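You operate a simulated robot arm through the tools that you are given. There is no shell and no other tool. Be economical: measure what you need, move in short steps, check, and stop when the job is done.

You run a simulated robot arm. Do the job below in one go: nothing can be reset, and whatever is moved stays where it is left.

TASK
Press the gold bush into the grey pulley in the hand press.
Fine: pulley in the small blue tray, lever up and slide out afterwards.

The check looks at the end state, three seconds after you hand in, the way a careful person would. Anything else that was tipped, shoved, dropped, spilled or broken makes it a failure.

THE ROBOT
A 6-joint arm with a two-finger parallel gripper, fixed in place. Base frame: the origin is at the foot of the arm, x ahead of it, y to its left, z up; the work surface is at about z = 0.9. Units: m, rad, N and s.
With the tool pointing down near the work surface it reaches from about 0.24 to 0.64 m from the base axis. Its first joint turns from -1.152 to 1.152 rad. Payload 2.7 kg.
The tool frame sits at the grasp point between the pads (the TCP): z along the fingers, y along the line on which they close. The tips reach 0.023 m beyond it. Largest opening 0.094 m; finger width 0.038, thickness 0.01; the body of the gripper, 0.054 by 0.096 m, starts 0.039 m behind the TCP.
Orientation is that of the tool frame in the base frame, as a unit quaternion [w, x, y, z]. With the fingers straight down and closing along the base's y, the tool's x points along the base's -x, its y along +y and its z along -z.

THE INTERFACE
- The arm moves only by the tool send_rows. Its argument "commands" is a list of rows, each an object of numbers (a shift or turn left out is 0, a gripper value left out holds the last): "x", "y", "z": the shift along the tool's x, y, z in m; "ax", "ay", "az": the turn, a rotation vector about the tool's x, y, z in rad; "jaw": the closure, from 0 (fully open) to 1 (shut). In form: [{"x": .., "y": .., "z": .., "ax": .., "ay": .., "az": .., "jaw": ..}, ...]. A call has 1 to 8 rows; each row shifts and turns the commanded pose from where the row before left it, along the tool's axes as they then stand. Each row takes 0.2 s and may step no farther than 0.05 m and 0.15 rad from the row before; otherwise, or with a gripper value out of range, the whole call is refused. Where a pose cannot be reached the arm comes as near as it can. A force on the tool above 90 N (or 10 N above the force at the start of the call, whichever is more), or a blocked arm, ends the call early, and 0.2 s more pass. Each finger travels about 0.045 m/s and halts on what it meets, pressing with about 39 N; the grip force reading is that of the motor and also rises with nothing between the fingers. The clock runs only during rows and for 0.2 s after the last one: add rows that do not move to give the fingers time. The reply holds the time, the measured pose of the TCP, the force on the tool along the base axes, the opening and the grip force, in the units named above and with some noise, with the torque about the TCP (base axes, N m) and any sound that the robot's microphone picked up, and new pictures: "pictures" is both (left out), scene, wrist or none.
- Cameras (640 x 400 px; columns grow to the right, rows downward): "scene" is fixed at [0.0631, -0.4298, 1.431]; the picture's right is [0.86, -0.51, 0.00], its down [-0.20, -0.33, -0.92] and it looks along [0.47, 0.79, -0.39] (base axes); focal length 293 px, centre (320, 200). "wrist" rides on the gripper at [0.087, 0.016, -0.074] in the tool frame; the picture's right is [-0.18, 0.98, 0.00], its down [-0.58, -0.11, -0.81] and it looks along [-0.79, -0.15, 0.59] (tool axes); focal length 243 px, centre (320, 200). There is no depth. A picture from a camera that has moved, and an enlarged one, comes with that camera's place and axes in the base frame and with its lens. The place of the scene camera against the robot may be out by one fixed shift of up to 0.018 m in any direction.
- inspect(camera, box): a new picture of the part [left, top, right, bottom] of that camera's present view, enlarged. The clock stands still meanwhile.
- job_done(): hands the job in; it is judged then, once.

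Go step by step. Nothing tells you positions but the pictures and the camera data: compare them with the known pose of the tool, close in by small moves and look again before you grip or let go. The budget is 120 turns and 200 pictures, counting those below and the enlarged ones. Unless the task says otherwise, let go and move clear before handing in, and close with one line.

The tools are called after "Call:" as a command line: name --argument value ..., lists and objects as JSON in quotes. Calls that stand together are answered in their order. send_rows: Moves the arm, as the interface text tells. Its arguments: {"type":"object","properties":{"commands":{"type":"array"},"pictures":{"type":"string","enum":["both","scene","wrist","none"]}},"required":["commands"]} The other tools are called the same way: inspect (camera, box) takes an enlarged picture of a part of a camera's view; job_done () hands the job in.

At the start:

```text
time: 0.0
ee_pos: [0.2903, 0.1587, 1.3055]
ee_rot: [0.0, 0.0, 1.0, 0.0]
wrist_force: [-0.5, 0.0, 0.1]
wrist_torque: [0.0, -0.03, 0.0]
gripper_width: 0.0941
grasp_force: 0.0
```

scene: 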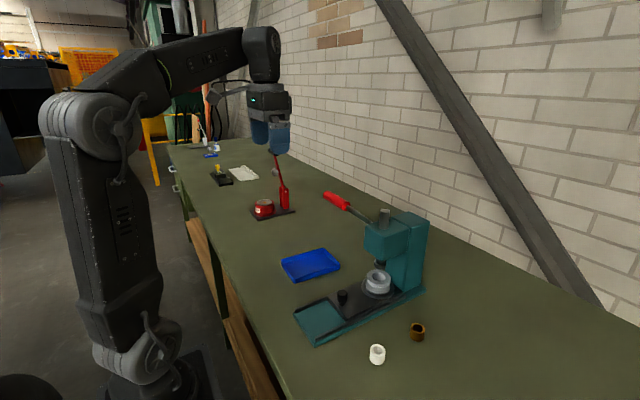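
wrist: 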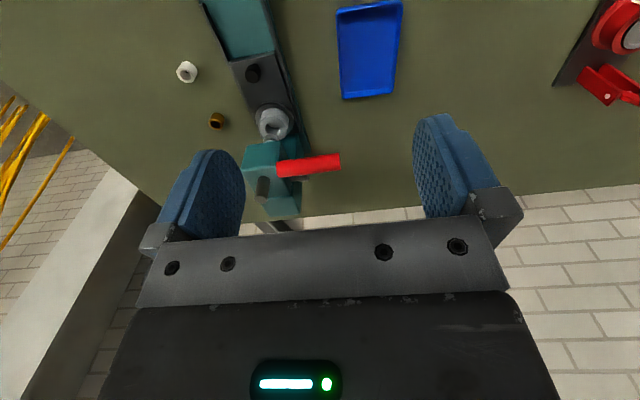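

I see a teal hand press with a red lever, a grey pulley on its slide, a gold and a white bush on the bench, and a blue tray. I'll look closer first.

Call:
inspect --camera "scene" --box '[270, 180, 450, 370]'

Call:
inspect --camera "wrist" --box '[150, 0, 430, 220]'

```text
2.11 times, centred on (360, 275) of scene
camera zoom: at [0.0631, -0.4298, 1.431], right [0.86, -0.51, 0.0], down [-0.2, -0.33, -0.92], along [0.47, 0.79, -0.39], focal length 618 px, centre (236, 42)
```

zoom: 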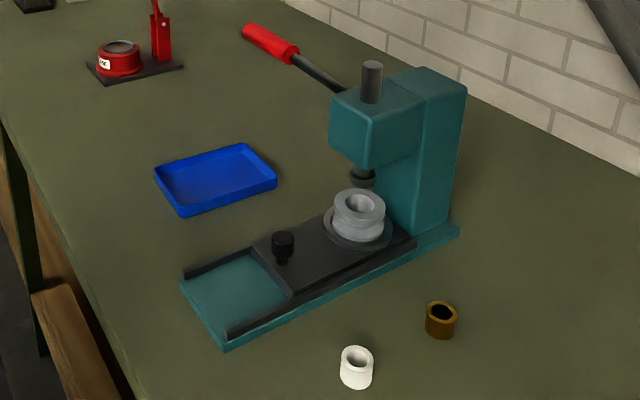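

```text
1.82 times, centred on (290, 110) of wrist
camera zoom: at [0.2036, 0.1748, 1.3823], right [0.18, 0.98, 0.0], down [0.58, -0.11, 0.81], along [0.79, -0.15, -0.59], focal length 441 px, centre (374, 364)
```

zoom: 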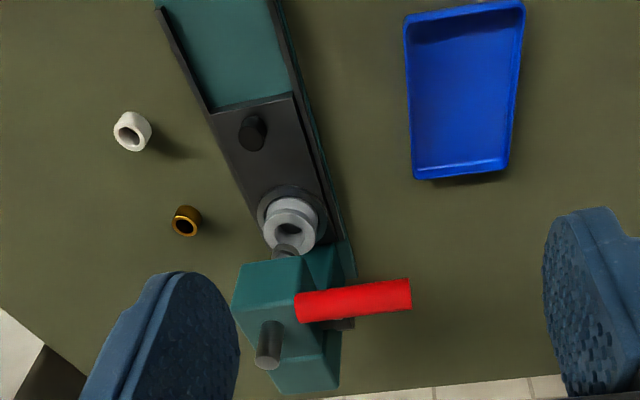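

Gold bush is near (0.49, -0.12), white near (0.38, -0.115), pulley near (0.505, 0.025), tray near (0.41, 0.23); the press lies along x. I need a clearer look at the lever and the press details.

Call:
inspect --camera "scene" --box '[310, 180, 440, 310]'

Call:
inspect --camera "wrist" --box '[190, 60, 350, 230]'

```text
3.08 times, centred on (375, 245) of scene
camera zoom: at [0.0631, -0.4298, 1.431], right [0.86, -0.51, 0.0], down [-0.2, -0.33, -0.92], along [0.47, 0.79, -0.39], focal length 903 px, centre (151, 62)
```

zoom: 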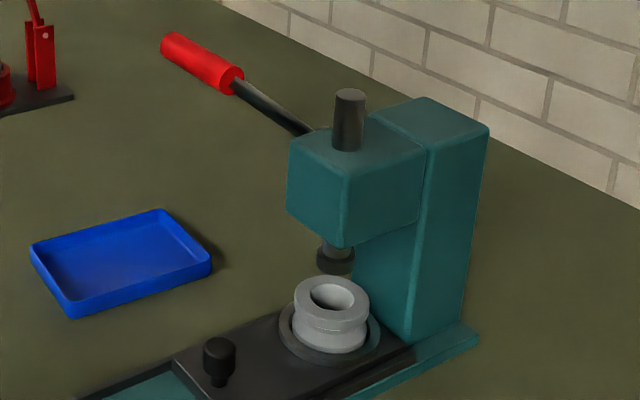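

```text
2.35 times, centred on (270, 145) of wrist
camera zoom: at [0.2036, 0.1748, 1.3823], right [0.18, 0.98, 0.0], down [0.58, -0.11, 0.81], along [0.79, -0.15, -0.59], focal length 571 px, centre (438, 329)
```

zoom: 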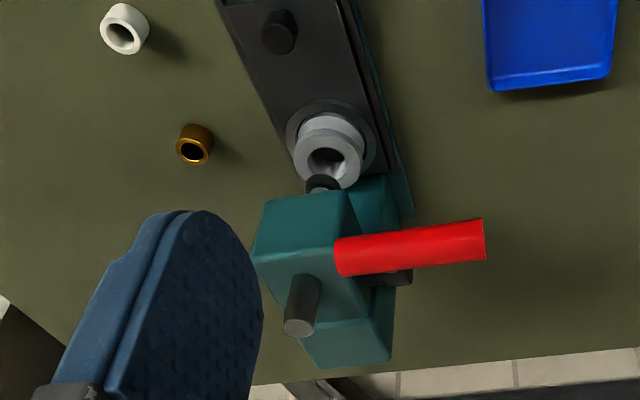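

The lever arm seems to pivot about y, with the red grip along y at about (0.43, 0.07–0.16, 1.15). I'll go toward the slide knob near (0.39, 0.02), tilted so the gripper leans away from the head.

Call:
send_rows --commands '[{"x": -0.01, "y": -0.035, "z": 0.025}, {"x": -0.01, "y": -0.035, "z": 0.025}, {"x": -0.01, "y": -0.035, "z": 0.025}, {"x": -0.01, "y": -0.035, "z": 0.025}, {"ay": -0.1333}, {"ay": -0.1333}, {"ay": -0.1334}, {}]'

```text
time: 1.8
ee_pos: [0.3305, 0.0192, 1.2081]
ee_rot: [0.2, 0.0, 0.98, 0.0]
wrist_force: [-0.1, 0.3, -0.7]
wrist_torque: [0.01, 0.0, -0.02]
gripper_width: 0.0941
grasp_force: 0.0
camera wrist: at [0.2218, 0.0347, 1.2435], right [0.17, 0.98, 0.07], down [0.22, -0.11, 0.97], along [0.96, -0.15, -0.23], focal length 243 px, centre (320, 200)
```

scene: 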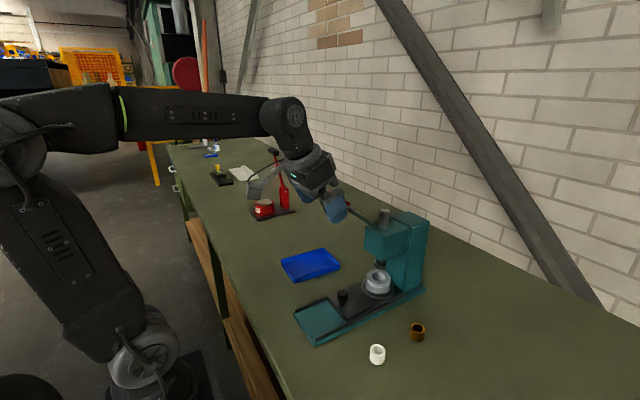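
wrist: 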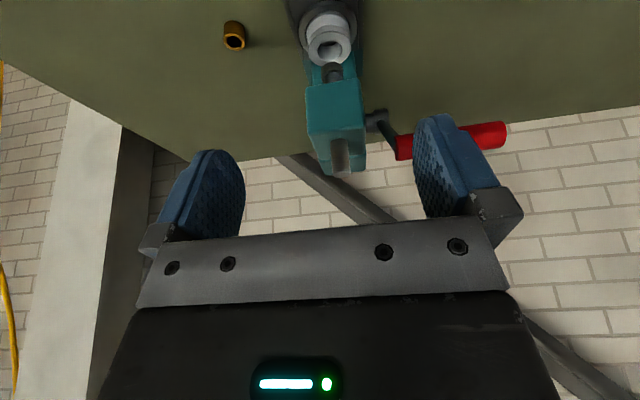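

Now the lever is clear: pivot on the +y side of the head, with the grip crosswise. I'll enlarge it to measure.

Call:
inspect --camera "wrist" --box '[280, 0, 520, 180]'

```text
2.22 times, centred on (400, 90) of wrist
camera zoom: at [0.2218, 0.0347, 1.2435], right [0.17, 0.98, 0.07], down [0.22, -0.11, 0.97], along [0.96, -0.15, -0.23], focal length 539 px, centre (142, 444)
```

zoom: 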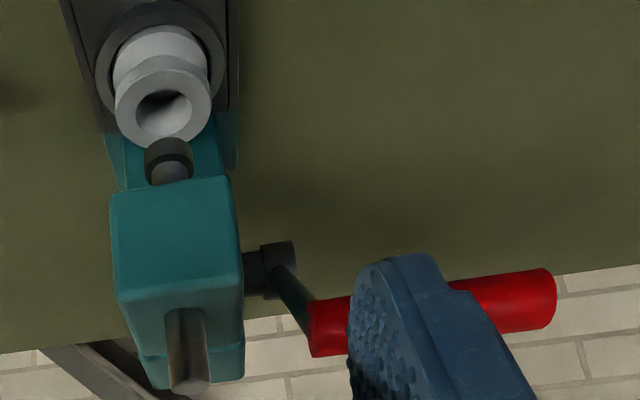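

Call:
send_rows --commands '[{"x": 0.0146, "z": 0.0345}, {"x": 0.0146, "z": 0.0345}, {"x": 0.0146, "z": 0.0345}, {"x": 0.0146, "z": 0.0345}, {}]'

```text
time: 3.0
ee_pos: [0.3303, 0.0185, 1.0585]
ee_rot: [0.198, 0.0, 0.98, 0.0]
wrist_force: [-0.9, -0.8, -0.1]
wrist_torque: [0.03, 0.0, 0.01]
gripper_width: 0.0943
grasp_force: 0.1
camera wrist: at [0.2222, 0.0351, 1.0937], right [0.17, 0.98, 0.07], down [0.22, -0.11, 0.97], along [0.96, -0.15, -0.24], focal length 243 px, centre (320, 200)
```

scene: 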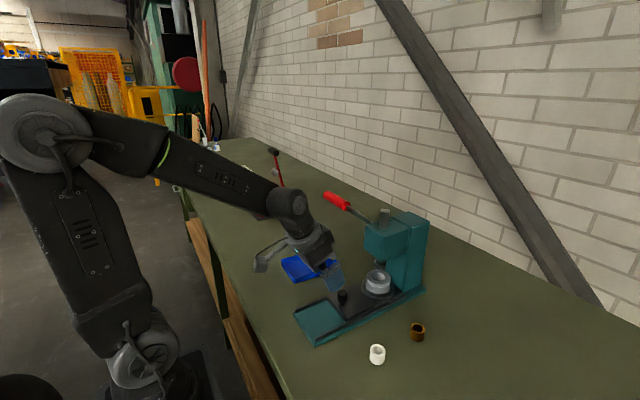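
wrist: 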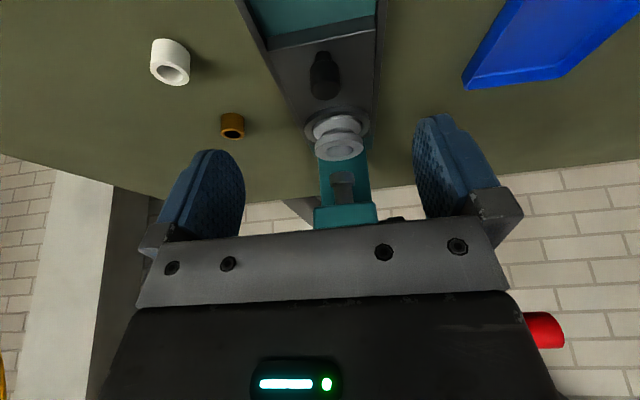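

Call:
send_rows --commands '[{"x": -0.0065, "z": 0.0378}, {"x": -0.0065, "z": 0.0378}, {"x": -0.0033, "z": 0.0189}, {}]'

Call:
inspect --camera "scene" --box '[270, 210, 430, 340]'

```text
time: 4.0
ee_pos: [0.3815, 0.0204, 0.977]
ee_rot: [0.199, 0.0, 0.98, 0.0]
wrist_force: [-1.0, -0.6, -0.3]
wrist_torque: [0.0, 0.02, 0.01]
gripper_width: 0.0939
grasp_force: 0.0
camera wrist: at [0.2736, 0.0362, 1.0124], right [0.17, 0.98, 0.07], down [0.22, -0.11, 0.97], along [0.96, -0.15, -0.23], focal length 243 px, centre (320, 200)
```

scene: 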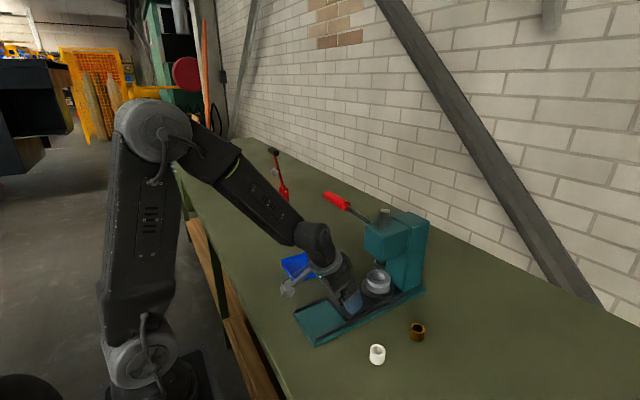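
wrist: 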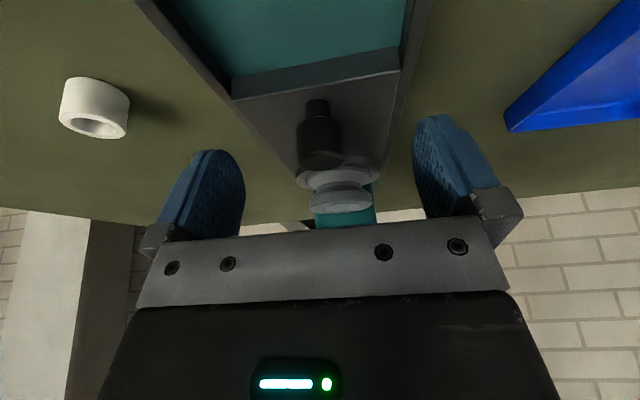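

```text
3.08 times, centred on (350, 275) of scene
camera zoom: at [0.0631, -0.4298, 1.431], right [0.86, -0.51, 0.0], down [-0.2, -0.33, -0.92], along [0.47, 0.79, -0.39], focal length 903 px, centre (228, -31)
```

zoom: 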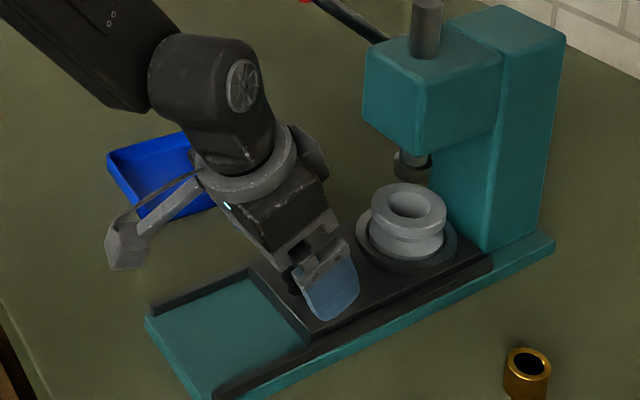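

Call:
send_rows --commands '[{"x": -0.004, "z": 0.02}, {"jaw": 1}, {}, {}, {}, {}, {}]'

```text
time: 5.6
ee_pos: [0.3927, 0.02, 0.96]
ee_rot: [0.199, -0.001, 0.98, 0.0]
wrist_force: [-0.6, 9.7, -2.2]
wrist_torque: [-0.2, -0.07, 0.03]
gripper_width: 0.0249
grasp_force: 44.6
camera wrist: at [0.2843, 0.0365, 0.996], right [0.17, 0.98, 0.07], down [0.22, -0.11, 0.97], along [0.96, -0.15, -0.24], focal length 243 px, centre (320, 200)
```

scene: 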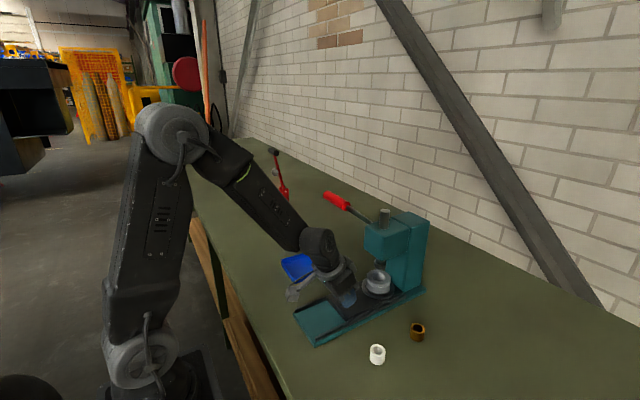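
wrist: 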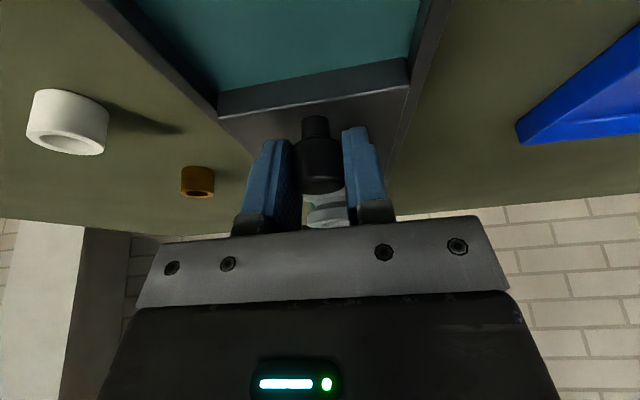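

The knob is gripped (25 mm). Now I'll pull the slide out toward the robot in small steps, watching the forces.

Call:
send_rows --commands '[{"x": 0.0092, "z": -0.0039, "y": 0.0005}, {"x": 0.0092, "z": -0.0039}, {"x": 0.0092, "z": -0.0039}, {"x": 0.0092, "z": -0.0039}, {}]'

```text
time: 6.8
ee_pos: [0.3542, 0.0193, 0.9609]
ee_rot: [0.201, 0.0, 0.98, 0.0]
wrist_force: [0.7, 21.3, 8.7]
wrist_torque: [-0.34, 0.74, -0.05]
gripper_width: 0.0247
grasp_force: 45.6
camera wrist: at [0.2457, 0.0364, 0.9956], right [0.17, 0.98, 0.07], down [0.22, -0.11, 0.97], along [0.96, -0.15, -0.23], focal length 243 px, centre (320, 200)
```

scene: 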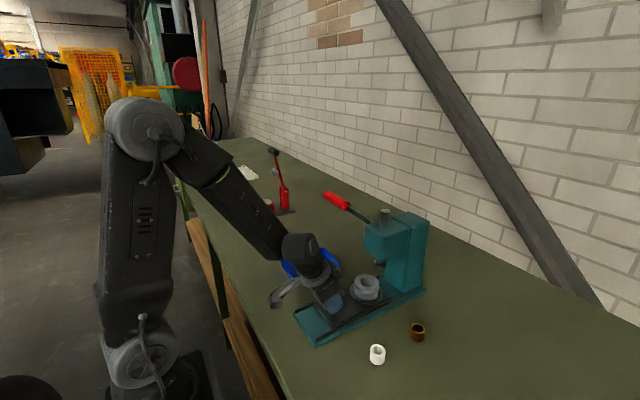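
wrist: 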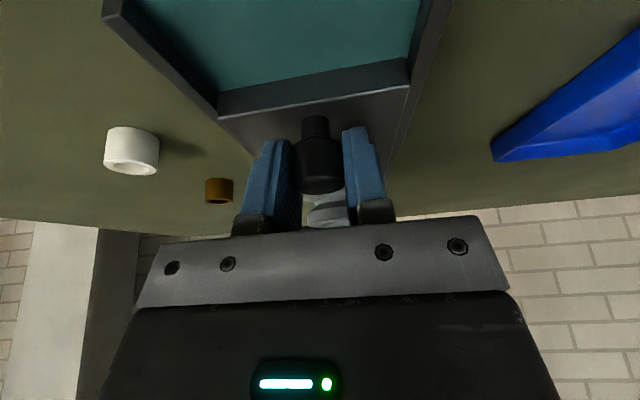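

Call:
send_rows --commands '[{"x": 0.0092, "z": -0.0039, "y": 0.001}, {"x": 0.0092, "z": -0.0039, "y": 0.0005}, {"x": 0.0092, "z": -0.0039, "y": 0.0002}, {"x": 0.0092, "z": -0.0039, "y": 0.0002}, {}]'

```text
time: 8.0
ee_pos: [0.3176, 0.0193, 0.9606]
ee_rot: [0.191, 0.0, 0.982, 0.0]
wrist_force: [-1.5, 36.1, -42.8]
wrist_torque: [0.38, 0.03, -0.03]
gripper_width: 0.0249
grasp_force: 44.6
out of reach, approached as far as the arm can: row 4
camera wrist: at [0.2095, 0.0365, 0.9978], right [0.17, 0.98, 0.07], down [0.24, -0.11, 0.97], along [0.96, -0.15, -0.25], focal length 243 px, centre (320, 200)
```

scene: 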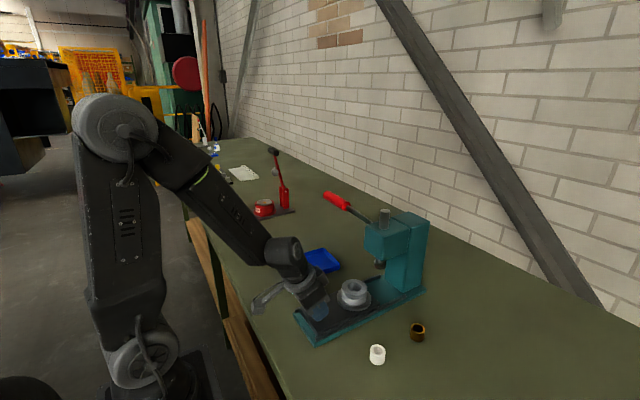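
wrist: 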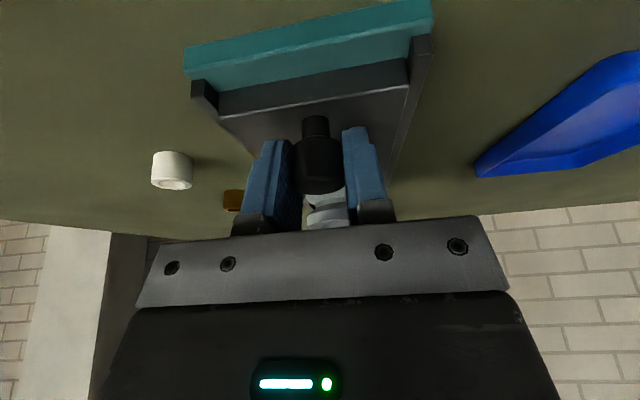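

The arm reached its limit at this tilt, and the y force sign shows I should not push +y. I'll open the fingers a bit, rise, go upright, and look.

Call:
send_rows --commands '[{"y": -0.0024, "x": -0.009, "z": 0.003}, {"jaw": 0.45}, {}, {}, {"x": 0.0116, "z": -0.0276}, {"x": 0.0116, "z": -0.0276}, {"ay": 0.13}, {"ay": 0.13}]' --pictures "none"

Call:
send_rows --commands '[{"ay": 0.13}, {}]'

```text
time: 9.8
ee_pos: [0.2916, 0.0163, 1.0096]
ee_rot: [0.069, 0.0, 0.998, 0.0]
wrist_force: [-0.4, 0.7, -0.4]
wrist_torque: [0.01, 0.01, -0.01]
gripper_width: 0.0518
grasp_force: 0.0
out of reach, approached as far as the arm can: row 6
```

```text
time: 10.4
ee_pos: [0.2929, 0.0162, 1.0098]
ee_rot: [0.004, 0.0, 1.0, 0.0]
wrist_force: [-0.2, 1.0, 0.2]
wrist_torque: [0.01, -0.05, 0.01]
gripper_width: 0.0516
grasp_force: 0.0
camera wrist: at [0.2062, 0.0327, 1.0853], right [0.18, 0.98, 0.0], down [0.57, -0.11, 0.81], along [0.8, -0.15, -0.58], focal length 243 px, centre (320, 200)
```

scene: 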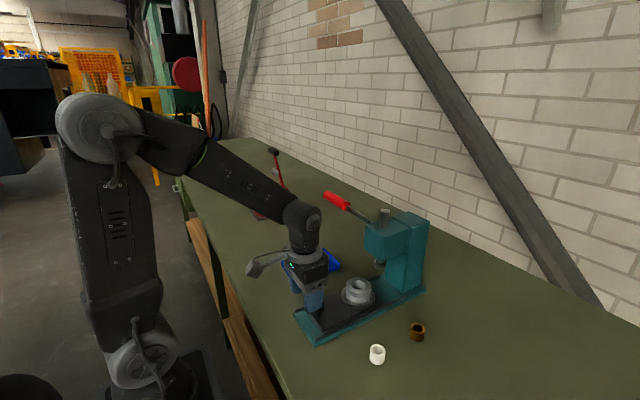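
wrist: 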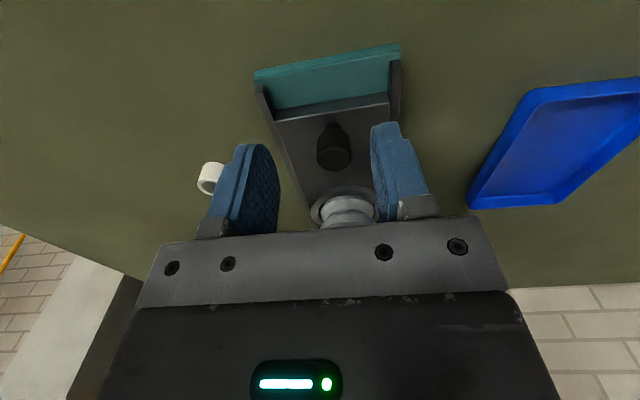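

Call:
send_rows --commands '[{"x": -0.034, "y": 0.0025, "z": 0.01}, {"z": 0.038}, {"jaw": 1}, {}, {}, {"x": 0.01}, {"x": 0.01}, {}]'

```text
time: 12.2
ee_pos: [0.3077, 0.0211, 0.9618]
ee_rot: [0.005, 0.0, 1.0, 0.0]
wrist_force: [1.6, 35.4, -15.0]
wrist_torque: [-0.17, -1.04, 0.03]
gripper_width: 0.0251
grasp_force: 45.0
camera wrist: at [0.2219, 0.0366, 1.0359], right [0.18, 0.98, 0.0], down [0.57, -0.11, 0.81], along [0.8, -0.15, -0.58], focal length 243 px, centre (320, 200)
```

scene: 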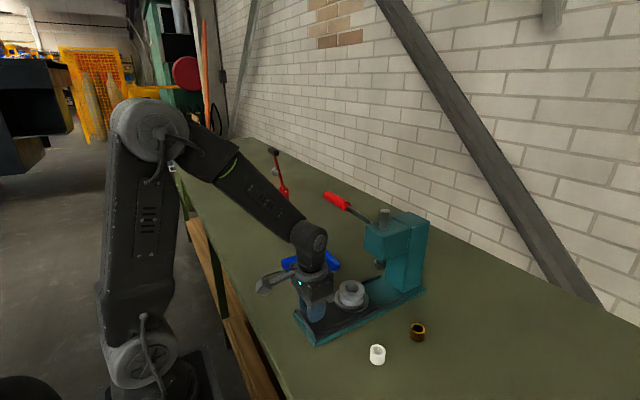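
wrist: 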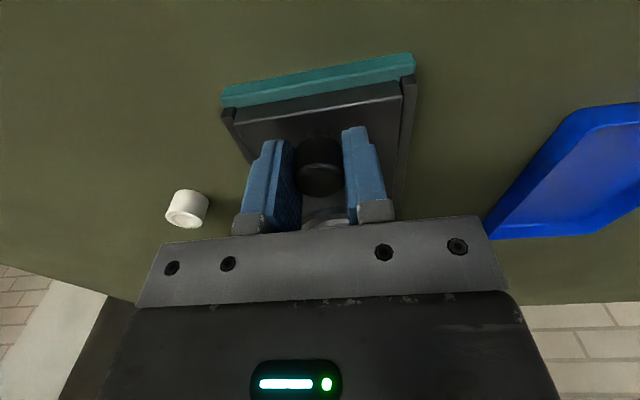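

Call:
send_rows --commands '[{"y": -0.002, "x": 0.006}, {"x": 0.006}, {}]' --pictures "none"

```text
time: 13.0
ee_pos: [0.2947, 0.0196, 0.9618]
ee_rot: [0.004, 0.0, 1.0, 0.001]
wrist_force: [2.0, 48.6, -23.5]
wrist_torque: [-0.25, -0.9, -0.11]
gripper_width: 0.0249
grasp_force: 44.7
```

Call:
send_rows --commands '[{"y": 0.002}, {}]' --pictures "none"

Call:
send_rows --commands '[{"y": 0.002}, {}]' --pictures "wrist"

```text
time: 13.6
ee_pos: [0.2943, 0.0205, 0.9613]
ee_rot: [0.004, 0.001, 1.0, 0.001]
wrist_force: [1.5, 29.5, -25.8]
wrist_torque: [-0.21, -0.94, -0.02]
gripper_width: 0.0251
grasp_force: 45.2
```

```text
time: 14.2
ee_pos: [0.2943, 0.0193, 0.9621]
ee_rot: [0.004, 0.002, 1.0, -0.001]
wrist_force: [-1.6, 2.5, -17.4]
wrist_torque: [0.46, -0.25, -0.25]
gripper_width: 0.0249
grasp_force: 45.3
camera wrist: at [0.2084, 0.0369, 1.0363], right [0.19, 0.98, 0.0], down [0.57, -0.11, 0.81], along [0.8, -0.15, -0.59], focal length 243 px, centre (320, 200)
```

wrist: 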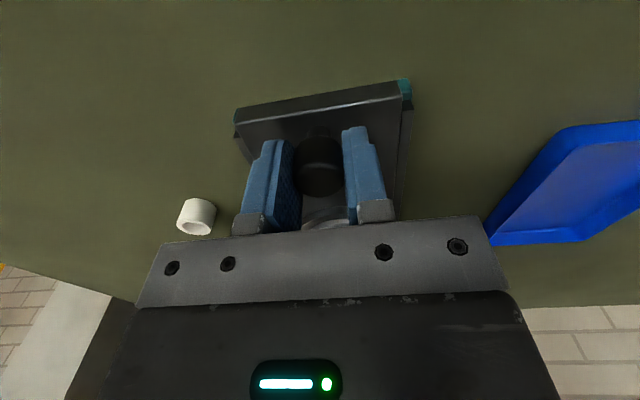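

The slide front is now level with the base end; I'll check it from the scene camera before pulling any more.

Call:
inspect --camera "scene" --box '[270, 210, 430, 350]'

Call:
inspect --camera "wrist" --box '[200, 60, 440, 240]'

```text
2.86 times, centred on (350, 280) of scene
camera zoom: at [0.0632, -0.4297, 1.431], right [0.86, -0.51, 0.0], down [-0.2, -0.33, -0.92], along [0.47, 0.79, -0.39], focal length 838 px, centre (234, -29)
```

zoom: 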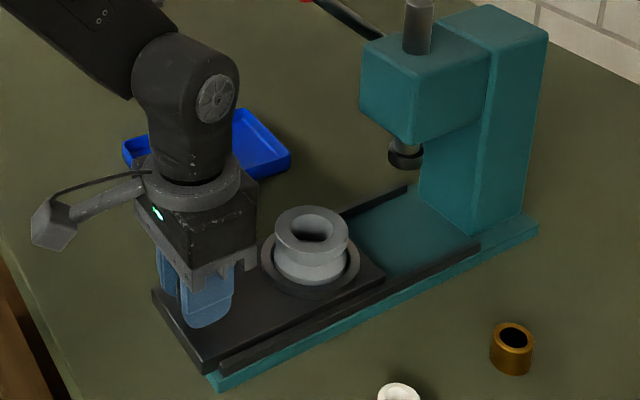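

```text
2.22 times, centred on (320, 150) of wrist
camera zoom: at [0.2084, 0.0369, 1.0363], right [0.19, 0.98, 0.0], down [0.57, -0.11, 0.81], along [0.8, -0.15, -0.59], focal length 539 px, centre (320, 311)
```

zoom: 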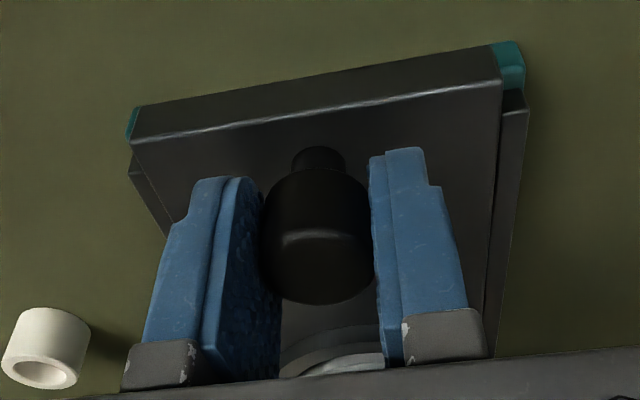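

The slide is out about 0.1 m, flush with the base end, and the base has not moved. I'll release the knob and go above the gold bush.

Call:
send_rows --commands '[{"jaw": 0.4}, {}, {}, {"z": -0.05}, {"z": -0.05}, {"x": -0.03, "y": -0.035}, {"x": -0.03, "y": -0.035}, {"x": -0.03, "y": -0.035}]' --pictures "none"

Call:
send_rows --commands '[{"x": -0.03, "y": -0.032}, {"jaw": 0.3}, {}]'

```text
time: 16.0
ee_pos: [0.384, -0.0872, 1.0636]
ee_rot: [0.005, -0.001, 1.0, 0.0]
wrist_force: [0.0, -1.0, -0.4]
wrist_torque: [0.03, 0.02, 0.0]
gripper_width: 0.0564
grasp_force: 0.2
```

```text
time: 16.8
ee_pos: [0.414, -0.1192, 1.0654]
ee_rot: [0.005, 0.0, 1.0, 0.0]
wrist_force: [0.1, 0.4, -0.7]
wrist_torque: [-0.04, 0.02, 0.0]
gripper_width: 0.0658
grasp_force: 0.0
camera wrist: at [0.326, -0.1025, 1.1395], right [0.18, 0.98, 0.0], down [0.57, -0.11, 0.81], along [0.8, -0.15, -0.58], focal length 243 px, centre (320, 200)
```

scene: 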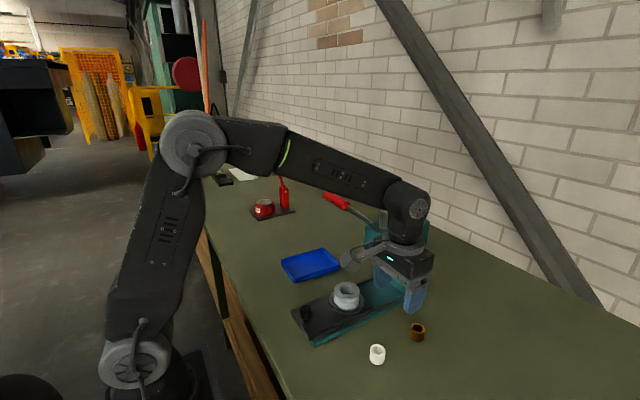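
wrist: 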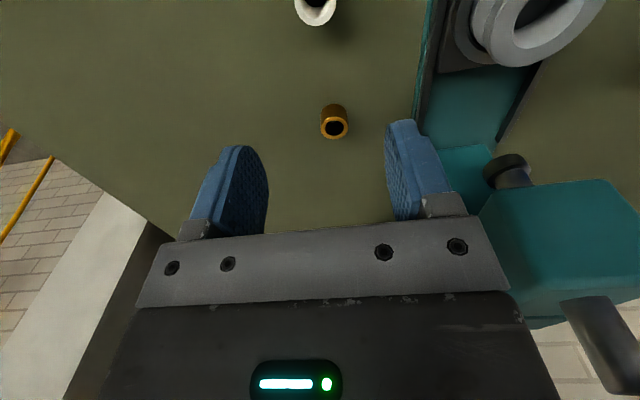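

Call:
inspect --camera "wrist" --box '[284, 80, 384, 150]'

Call:
inspect --camera "scene" --box '[390, 310, 450, 350]'

Call:
inspect --camera "wrist" --box '[440, 0, 640, 130]'

```text
5.71 times, centred on (334, 115) of wrist
camera zoom: at [0.326, -0.1025, 1.1395], right [0.18, 0.98, 0.0], down [0.57, -0.11, 0.81], along [0.8, -0.15, -0.58], focal length 1386 px, centre (240, 686)
```

zoom: 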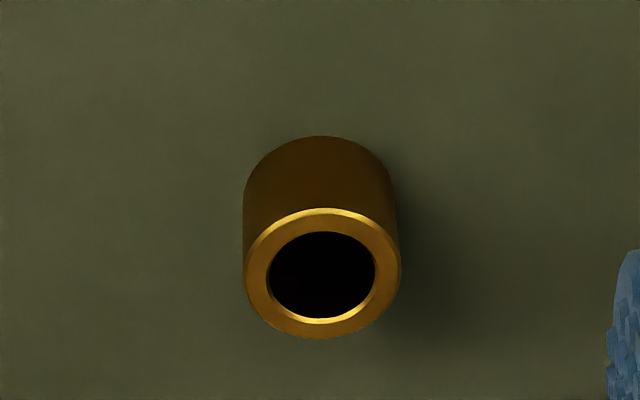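

```text
10.00 times, centred on (420, 330) of scene
camera zoom: at [0.0631, -0.4298, 1.431], right [0.86, -0.51, 0.0], down [-0.2, -0.33, -0.92], along [0.47, 0.79, -0.39], focal length 2934 px, centre (-680, -1100)
```

zoom: 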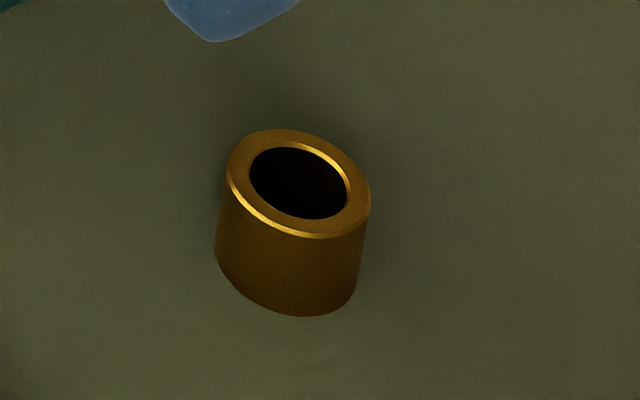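

```text
3.08 times, centred on (540, 65) of wrist
camera zoom: at [0.326, -0.1025, 1.1395], right [0.18, 0.98, 0.0], down [0.57, -0.11, 0.81], along [0.8, -0.15, -0.58], focal length 746 px, centre (-357, 615)
```

zoom: 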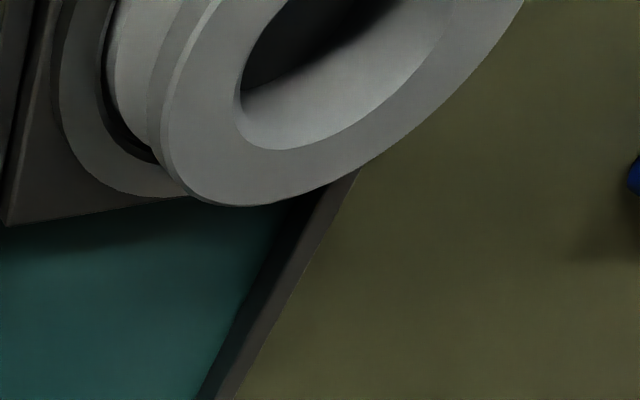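

Bush: outer diameter about 28 mm, about 24 mm tall, centred near (0.4915, -0.118). Descending partway and checking.

Call:
send_rows --commands '[{"x": -0.039, "y": 0.0008, "z": 0.02}, {"x": -0.0385, "y": 0.0007, "z": 0.02}, {"z": 0.035}, {}]'

Call:
inspect --camera "wrist" --box '[220, 100, 420, 230]'

```text
time: 17.8
ee_pos: [0.4927, -0.1129, 0.9881]
ee_rot: [0.005, -0.001, 1.0, 0.0]
wrist_force: [-0.6, 0.9, -0.4]
wrist_torque: [-0.03, 0.01, 0.02]
gripper_width: 0.0658
grasp_force: 0.0
camera wrist: at [0.4051, -0.0969, 1.0633], right [0.18, 0.98, 0.0], down [0.57, -0.11, 0.81], along [0.8, -0.15, -0.58], focal length 243 px, centre (320, 200)
```

scene: 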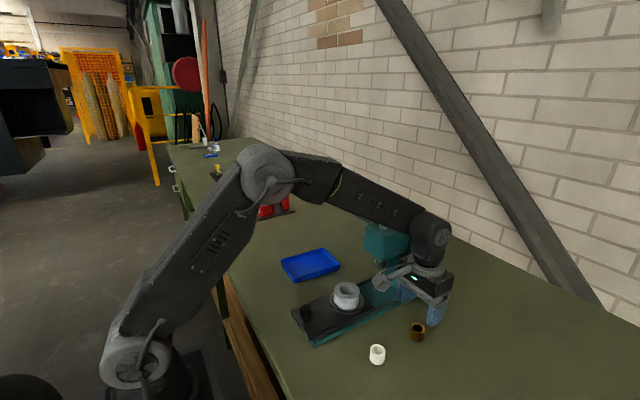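
wrist: 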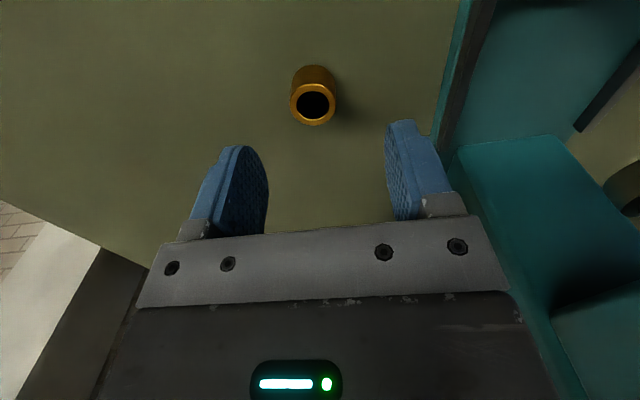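

```text
3.08 times, centred on (320, 165) of wrist
camera zoom: at [0.4051, -0.0969, 1.0633], right [0.18, 0.98, 0.0], down [0.57, -0.11, 0.81], along [0.8, -0.15, -0.58], focal length 746 px, centre (320, 308)
```

zoom: 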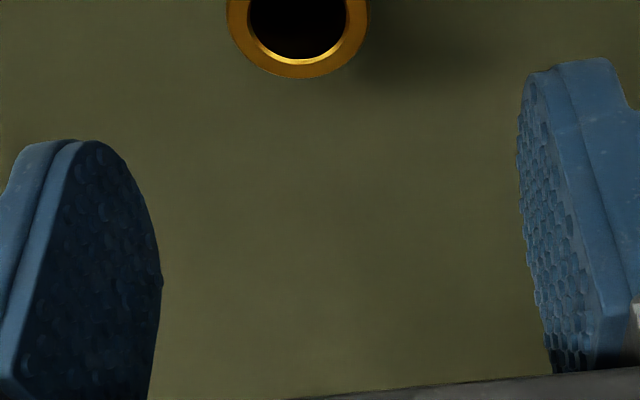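

Call:
send_rows --commands '[{"x": 0.0012, "y": -0.0042, "z": 0.025}, {"z": 0.025}, {}]'

Call:
inspect --camera "wrist" --box '[220, 60, 420, 230]'

```text
time: 18.6
ee_pos: [0.4917, -0.1186, 0.9389]
ee_rot: [0.004, 0.0, 1.0, 0.0]
wrist_force: [-0.1, 0.5, 0.8]
wrist_torque: [-0.01, 0.01, 0.03]
gripper_width: 0.0656
grasp_force: 0.0
camera wrist: at [0.4054, -0.1021, 1.0133], right [0.18, 0.98, 0.0], down [0.57, -0.11, 0.81], along [0.8, -0.15, -0.58], focal length 243 px, centre (320, 200)
```

scene: 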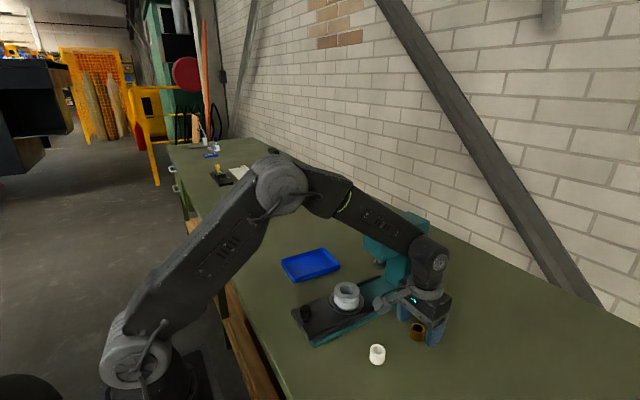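
wrist: 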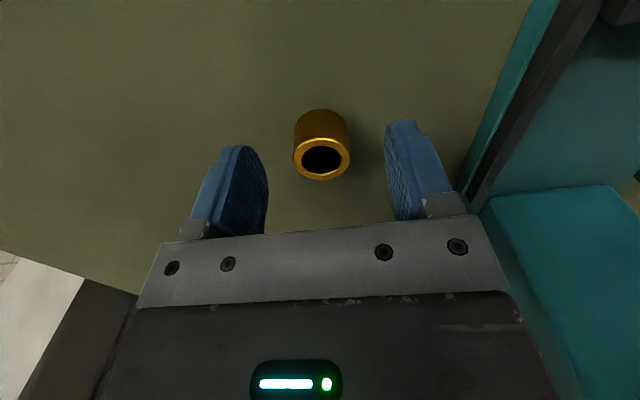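

```text
2.35 times, centred on (320, 145) of wrist
camera zoom: at [0.4054, -0.1021, 1.0133], right [0.18, 0.98, 0.0], down [0.57, -0.11, 0.81], along [0.8, -0.15, -0.58], focal length 571 px, centre (320, 329)
```

zoom: 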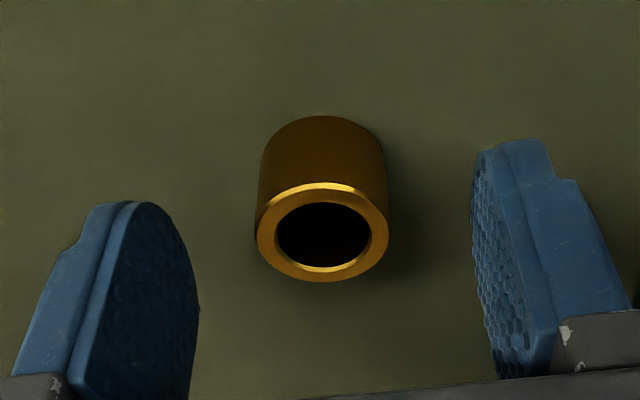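

Call:
send_rows --commands '[{"x": 0.001, "y": 0.001, "z": 0.002}, {"jaw": 1}, {}, {}, {}]' --pictures "wrist"

```text
time: 19.8
ee_pos: [0.4905, -0.119, 0.9372]
ee_rot: [0.006, 0.001, 1.0, 0.0]
wrist_force: [1.1, 0.2, 0.1]
wrist_torque: [0.0, -0.02, -0.02]
gripper_width: 0.0285
grasp_force: 38.6
camera wrist: at [0.404, -0.1014, 1.0116], right [0.18, 0.98, 0.0], down [0.57, -0.11, 0.81], along [0.8, -0.15, -0.58], focal length 243 px, centre (320, 200)
```

wrist: 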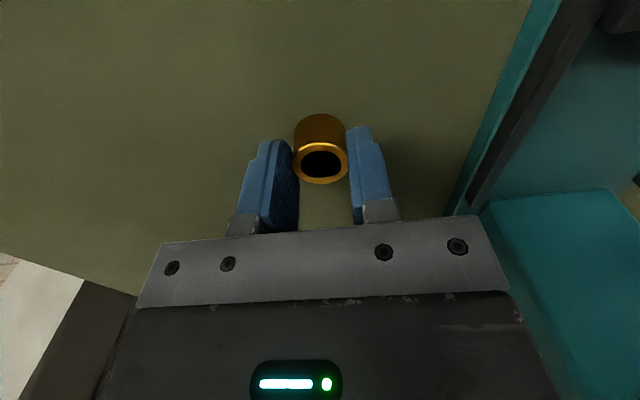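

Bush gripped. Lift and move toward the pulley, stopping short to measure its bore.

Call:
send_rows --commands '[{"z": -0.04}, {"z": -0.045}, {"z": -0.045}, {"x": 0.045}, {"x": 0.045}, {"x": 0.02, "y": 0.04}, {"x": 0.02, "y": 0.04}, {}]'

Call:
inspect --camera "wrist" --box '[260, 60, 480, 220]'

Call:
inspect --camera "scene" --box '[290, 220, 430, 340]'

```text
time: 21.6
ee_pos: [0.3595, -0.0378, 1.065]
ee_rot: [0.005, 0.0, 1.0, 0.0]
wrist_force: [-0.6, 0.5, -1.3]
wrist_torque: [0.04, -0.01, 0.0]
gripper_width: 0.0285
grasp_force: 38.2
camera wrist: at [0.2718, -0.0215, 1.1403], right [0.18, 0.98, 0.0], down [0.57, -0.11, 0.81], along [0.8, -0.15, -0.58], focal length 243 px, centre (320, 200)
```

scene: 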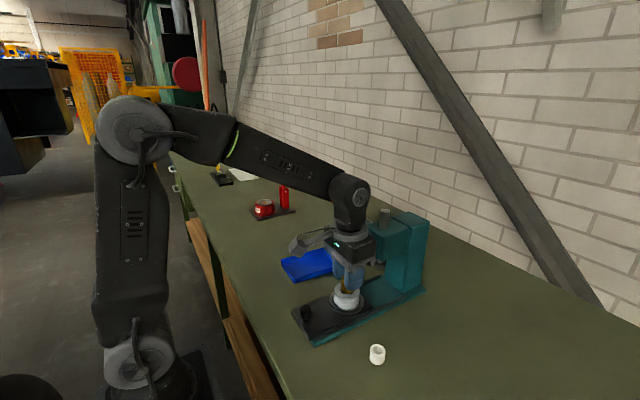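
wrist: 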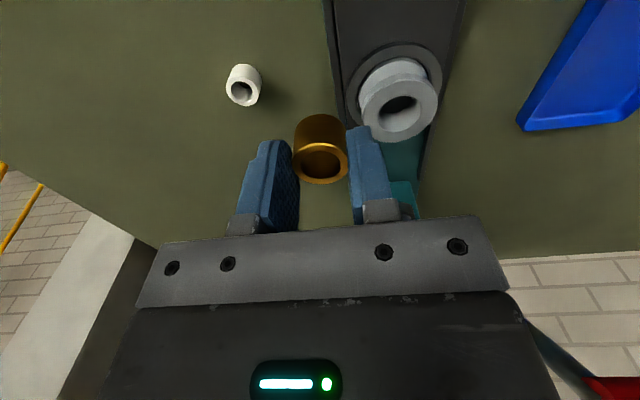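

```text
2.50 times, centred on (370, 140) of wrist
camera zoom: at [0.2718, -0.0215, 1.1403], right [0.18, 0.98, 0.0], down [0.57, -0.11, 0.81], along [0.8, -0.15, -0.58], focal length 606 px, centre (195, 350)
```

zoom: 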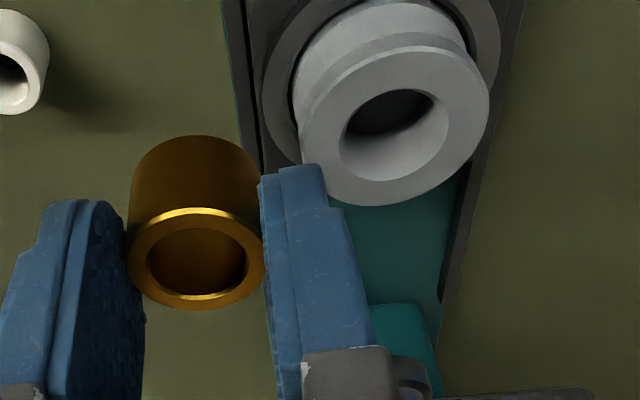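

```text
3.33 times, centred on (360, 280) of scene
camera zoom: at [0.0631, -0.4298, 1.431], right [0.86, -0.51, 0.0], down [-0.2, -0.33, -0.92], along [0.47, 0.79, -0.39], focal length 978 px, centre (187, -67)
```

zoom: 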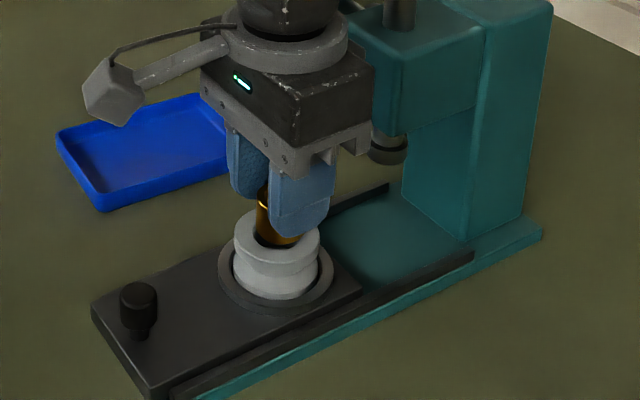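

Call:
inspect --camera "wrist" --box '[350, 50, 450, 150]'

```text
4.00 times, centred on (400, 100) of wrist
camera zoom: at [0.2718, -0.0215, 1.1403], right [0.18, 0.98, 0.0], down [0.57, -0.11, 0.81], along [0.8, -0.15, -0.58], focal length 970 px, centre (0, 600)
```

zoom: 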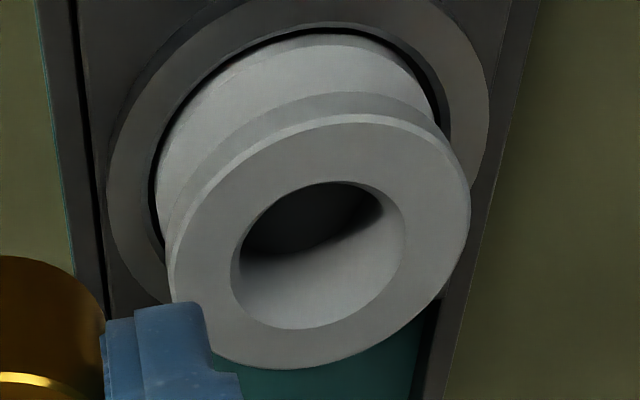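

The pulley top seems to be at z≈0.968, centre about (0.404, 0.02). I'll take a second, steeper look into the bore to triangulate.

Call:
send_rows --commands '[{"x": -0.03, "y": -0.025}, {"x": -0.02, "z": -0.02}, {}]' --pictures "wrist"

Call:
inspect --camera "wrist" --box '[370, 0, 530, 100]'

```text
time: 22.4
ee_pos: [0.4087, -0.0614, 1.0847]
ee_rot: [0.005, 0.0, 1.0, 0.0]
wrist_force: [-0.8, -0.9, -1.0]
wrist_torque: [-0.03, 0.0, -0.01]
gripper_width: 0.0285
grasp_force: 39.2
camera wrist: at [0.3218, -0.0454, 1.1597], right [0.18, 0.98, 0.0], down [0.57, -0.11, 0.81], along [0.8, -0.15, -0.58], focal length 243 px, centre (320, 200)
```

wrist: 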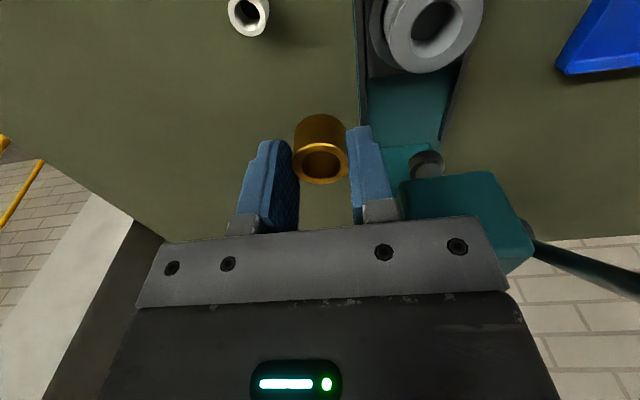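

```text
4.00 times, centred on (450, 50) of wrist
camera zoom: at [0.3218, -0.0454, 1.1597], right [0.18, 0.98, 0.0], down [0.57, -0.11, 0.81], along [0.8, -0.15, -0.58], focal length 970 px, centre (-200, 800)
```

zoom: 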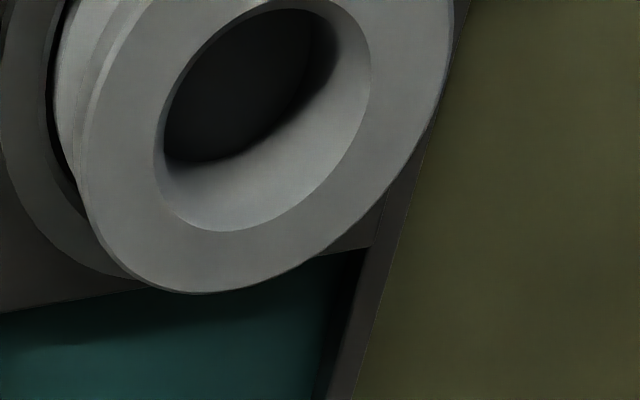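

Triangulated: bore centre (0.4036, 0.020), pulley top z≈0.967, bore mouth wider than the bush (lead-in). I'll move over it at this height and check clearances to lever and head.

Call:
send_rows --commands '[{"x": 0.0051, "y": 0.04}, {"y": 0.0414}, {}]'

Call:
inspect --camera "scene" --box '[290, 180, 430, 340]'

Call:
inspect --camera "wrist" --box '[220, 50, 420, 220]'

```text
time: 23.2
ee_pos: [0.4025, 0.0146, 1.0887]
ee_rot: [0.005, 0.003, 1.0, -0.001]
wrist_force: [-2.7, -31.8, 1.4]
wrist_torque: [2.01, -0.22, -0.61]
gripper_width: 0.0286
grasp_force: 38.9
camera wrist: at [0.3156, 0.0323, 1.1625], right [0.19, 0.98, 0.0], down [0.57, -0.11, 0.81], along [0.8, -0.15, -0.58], focal length 243 px, centre (320, 200)
```

scene: 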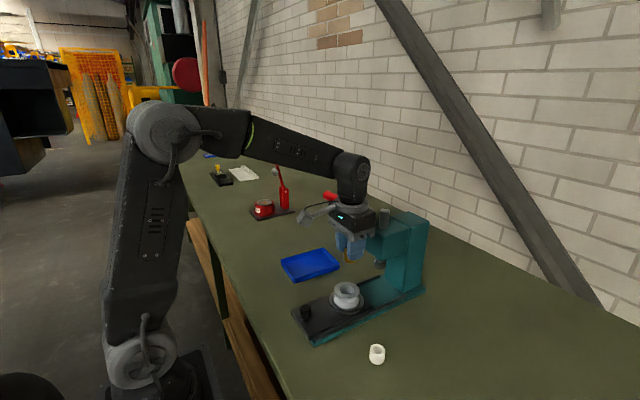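
wrist: 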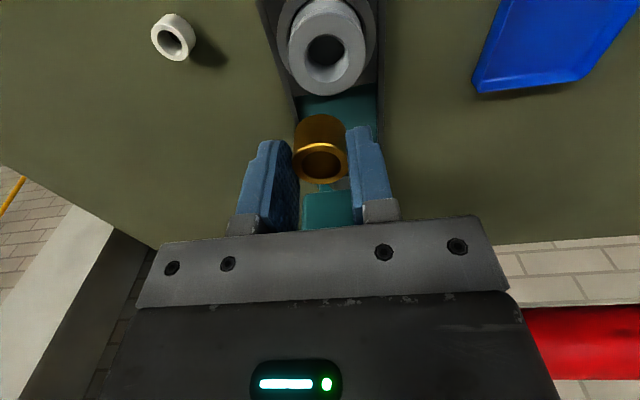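

```text
2.50 times, centred on (360, 260) of scene
camera zoom: at [0.0629, -0.4308, 1.4307], right [0.86, -0.51, 0.0], down [-0.2, -0.33, -0.92], along [0.47, 0.79, -0.39], focal length 734 px, centre (220, 50)
```

zoom: 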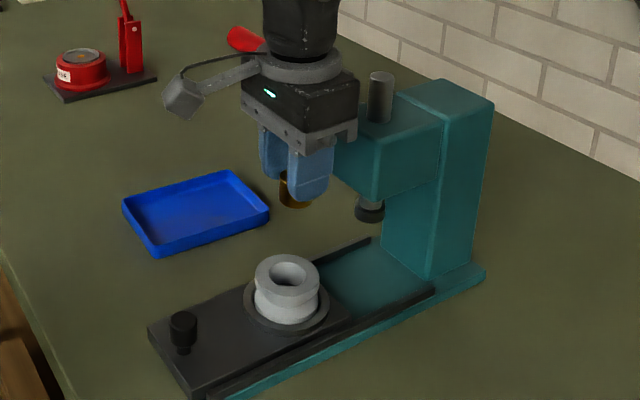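

```text
2.35 times, centred on (320, 135) of wrist
camera zoom: at [0.3156, 0.0323, 1.1625], right [0.19, 0.98, 0.0], down [0.57, -0.11, 0.81], along [0.8, -0.15, -0.58], focal length 571 px, centre (320, 353)
```

zoom: 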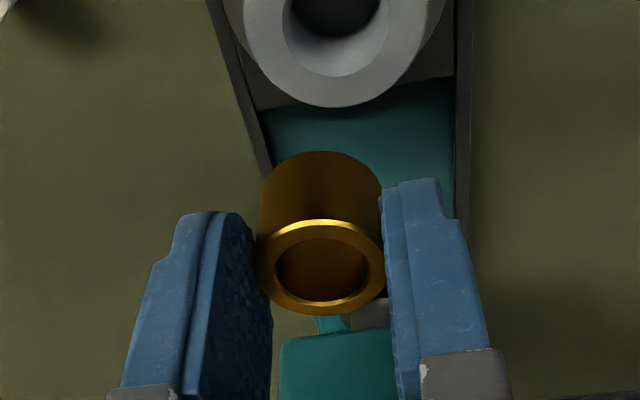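

The gripper side touched the lever end (−32 N in y), so I back off at once. Then I'll set the bush down in a free spot and regrasp it with the gripper tilted back, so it clears the lever.

Call:
send_rows --commands '[{"y": -0.04}, {"y": -0.045}, {"y": -0.045, "x": -0.02}, {"y": -0.045, "x": -0.02}, {"y": -0.045, "x": -0.02}, {"z": 0.05}, {"z": 0.05}, {}]'

Call:
inspect --camera "scene" --box '[310, 180, 440, 310]'

```text
time: 25.0
ee_pos: [0.4676, -0.2014, 0.9868]
ee_rot: [0.006, -0.001, 1.0, 0.0]
wrist_force: [0.6, 0.5, -1.0]
wrist_torque: [0.0, 0.02, 0.01]
gripper_width: 0.0287
grasp_force: 38.8
camera wrist: at [0.3807, -0.1854, 1.0617], right [0.18, 0.98, 0.0], down [0.57, -0.11, 0.81], along [0.8, -0.15, -0.58], focal length 243 px, centre (320, 200)
```

scene: 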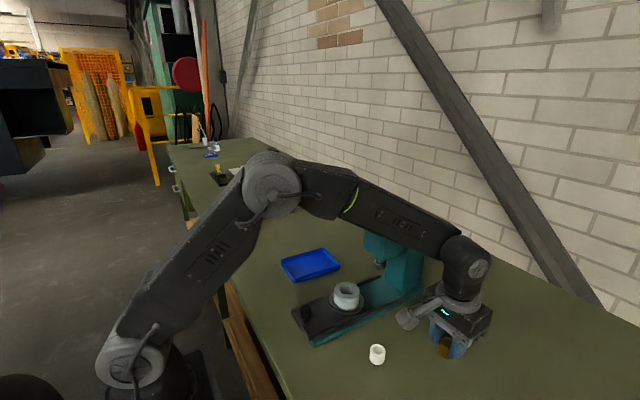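
wrist: 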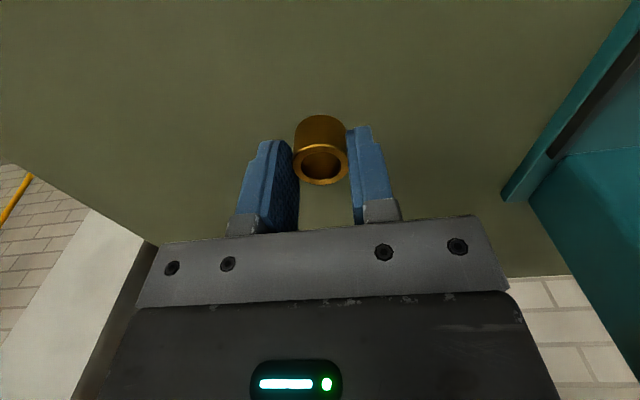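

```text
3.08 times, centred on (375, 245) of scene
camera zoom: at [0.0631, -0.4298, 1.431], right [0.86, -0.51, 0.0], down [-0.2, -0.33, -0.92], along [0.47, 0.79, -0.39], focal length 903 px, centre (151, 62)
```

zoom: 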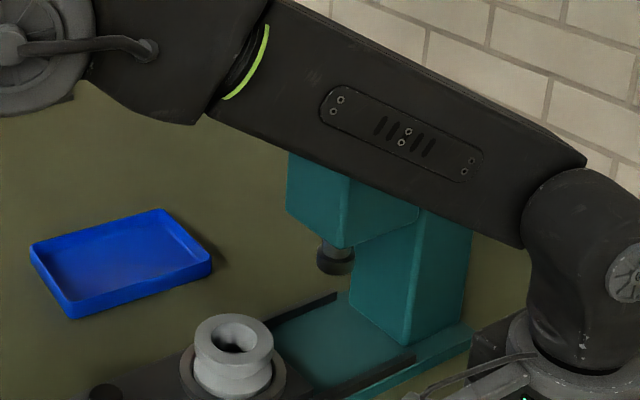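

Call:
send_rows --commands '[{"z": 0.04}, {"z": 0.0085}, {}]' --pictures "none"

```text
time: 25.8
ee_pos: [0.4664, -0.2011, 0.9385]
ee_rot: [0.006, 0.001, 1.0, -0.001]
wrist_force: [-0.2, 0.2, -0.9]
wrist_torque: [0.0, -0.01, -0.02]
gripper_width: 0.0287
grasp_force: 38.9
```

Call:
send_rows --commands '[{"z": 0.001}, {"z": 0.001}, {}]' --pictures "none"

```text
time: 26.6
ee_pos: [0.4668, -0.2029, 0.9364]
ee_rot: [0.006, 0.001, 1.0, -0.001]
wrist_force: [-0.9, 1.4, 8.5]
wrist_torque: [0.06, 0.0, 0.09]
gripper_width: 0.0288
grasp_force: 38.7
```

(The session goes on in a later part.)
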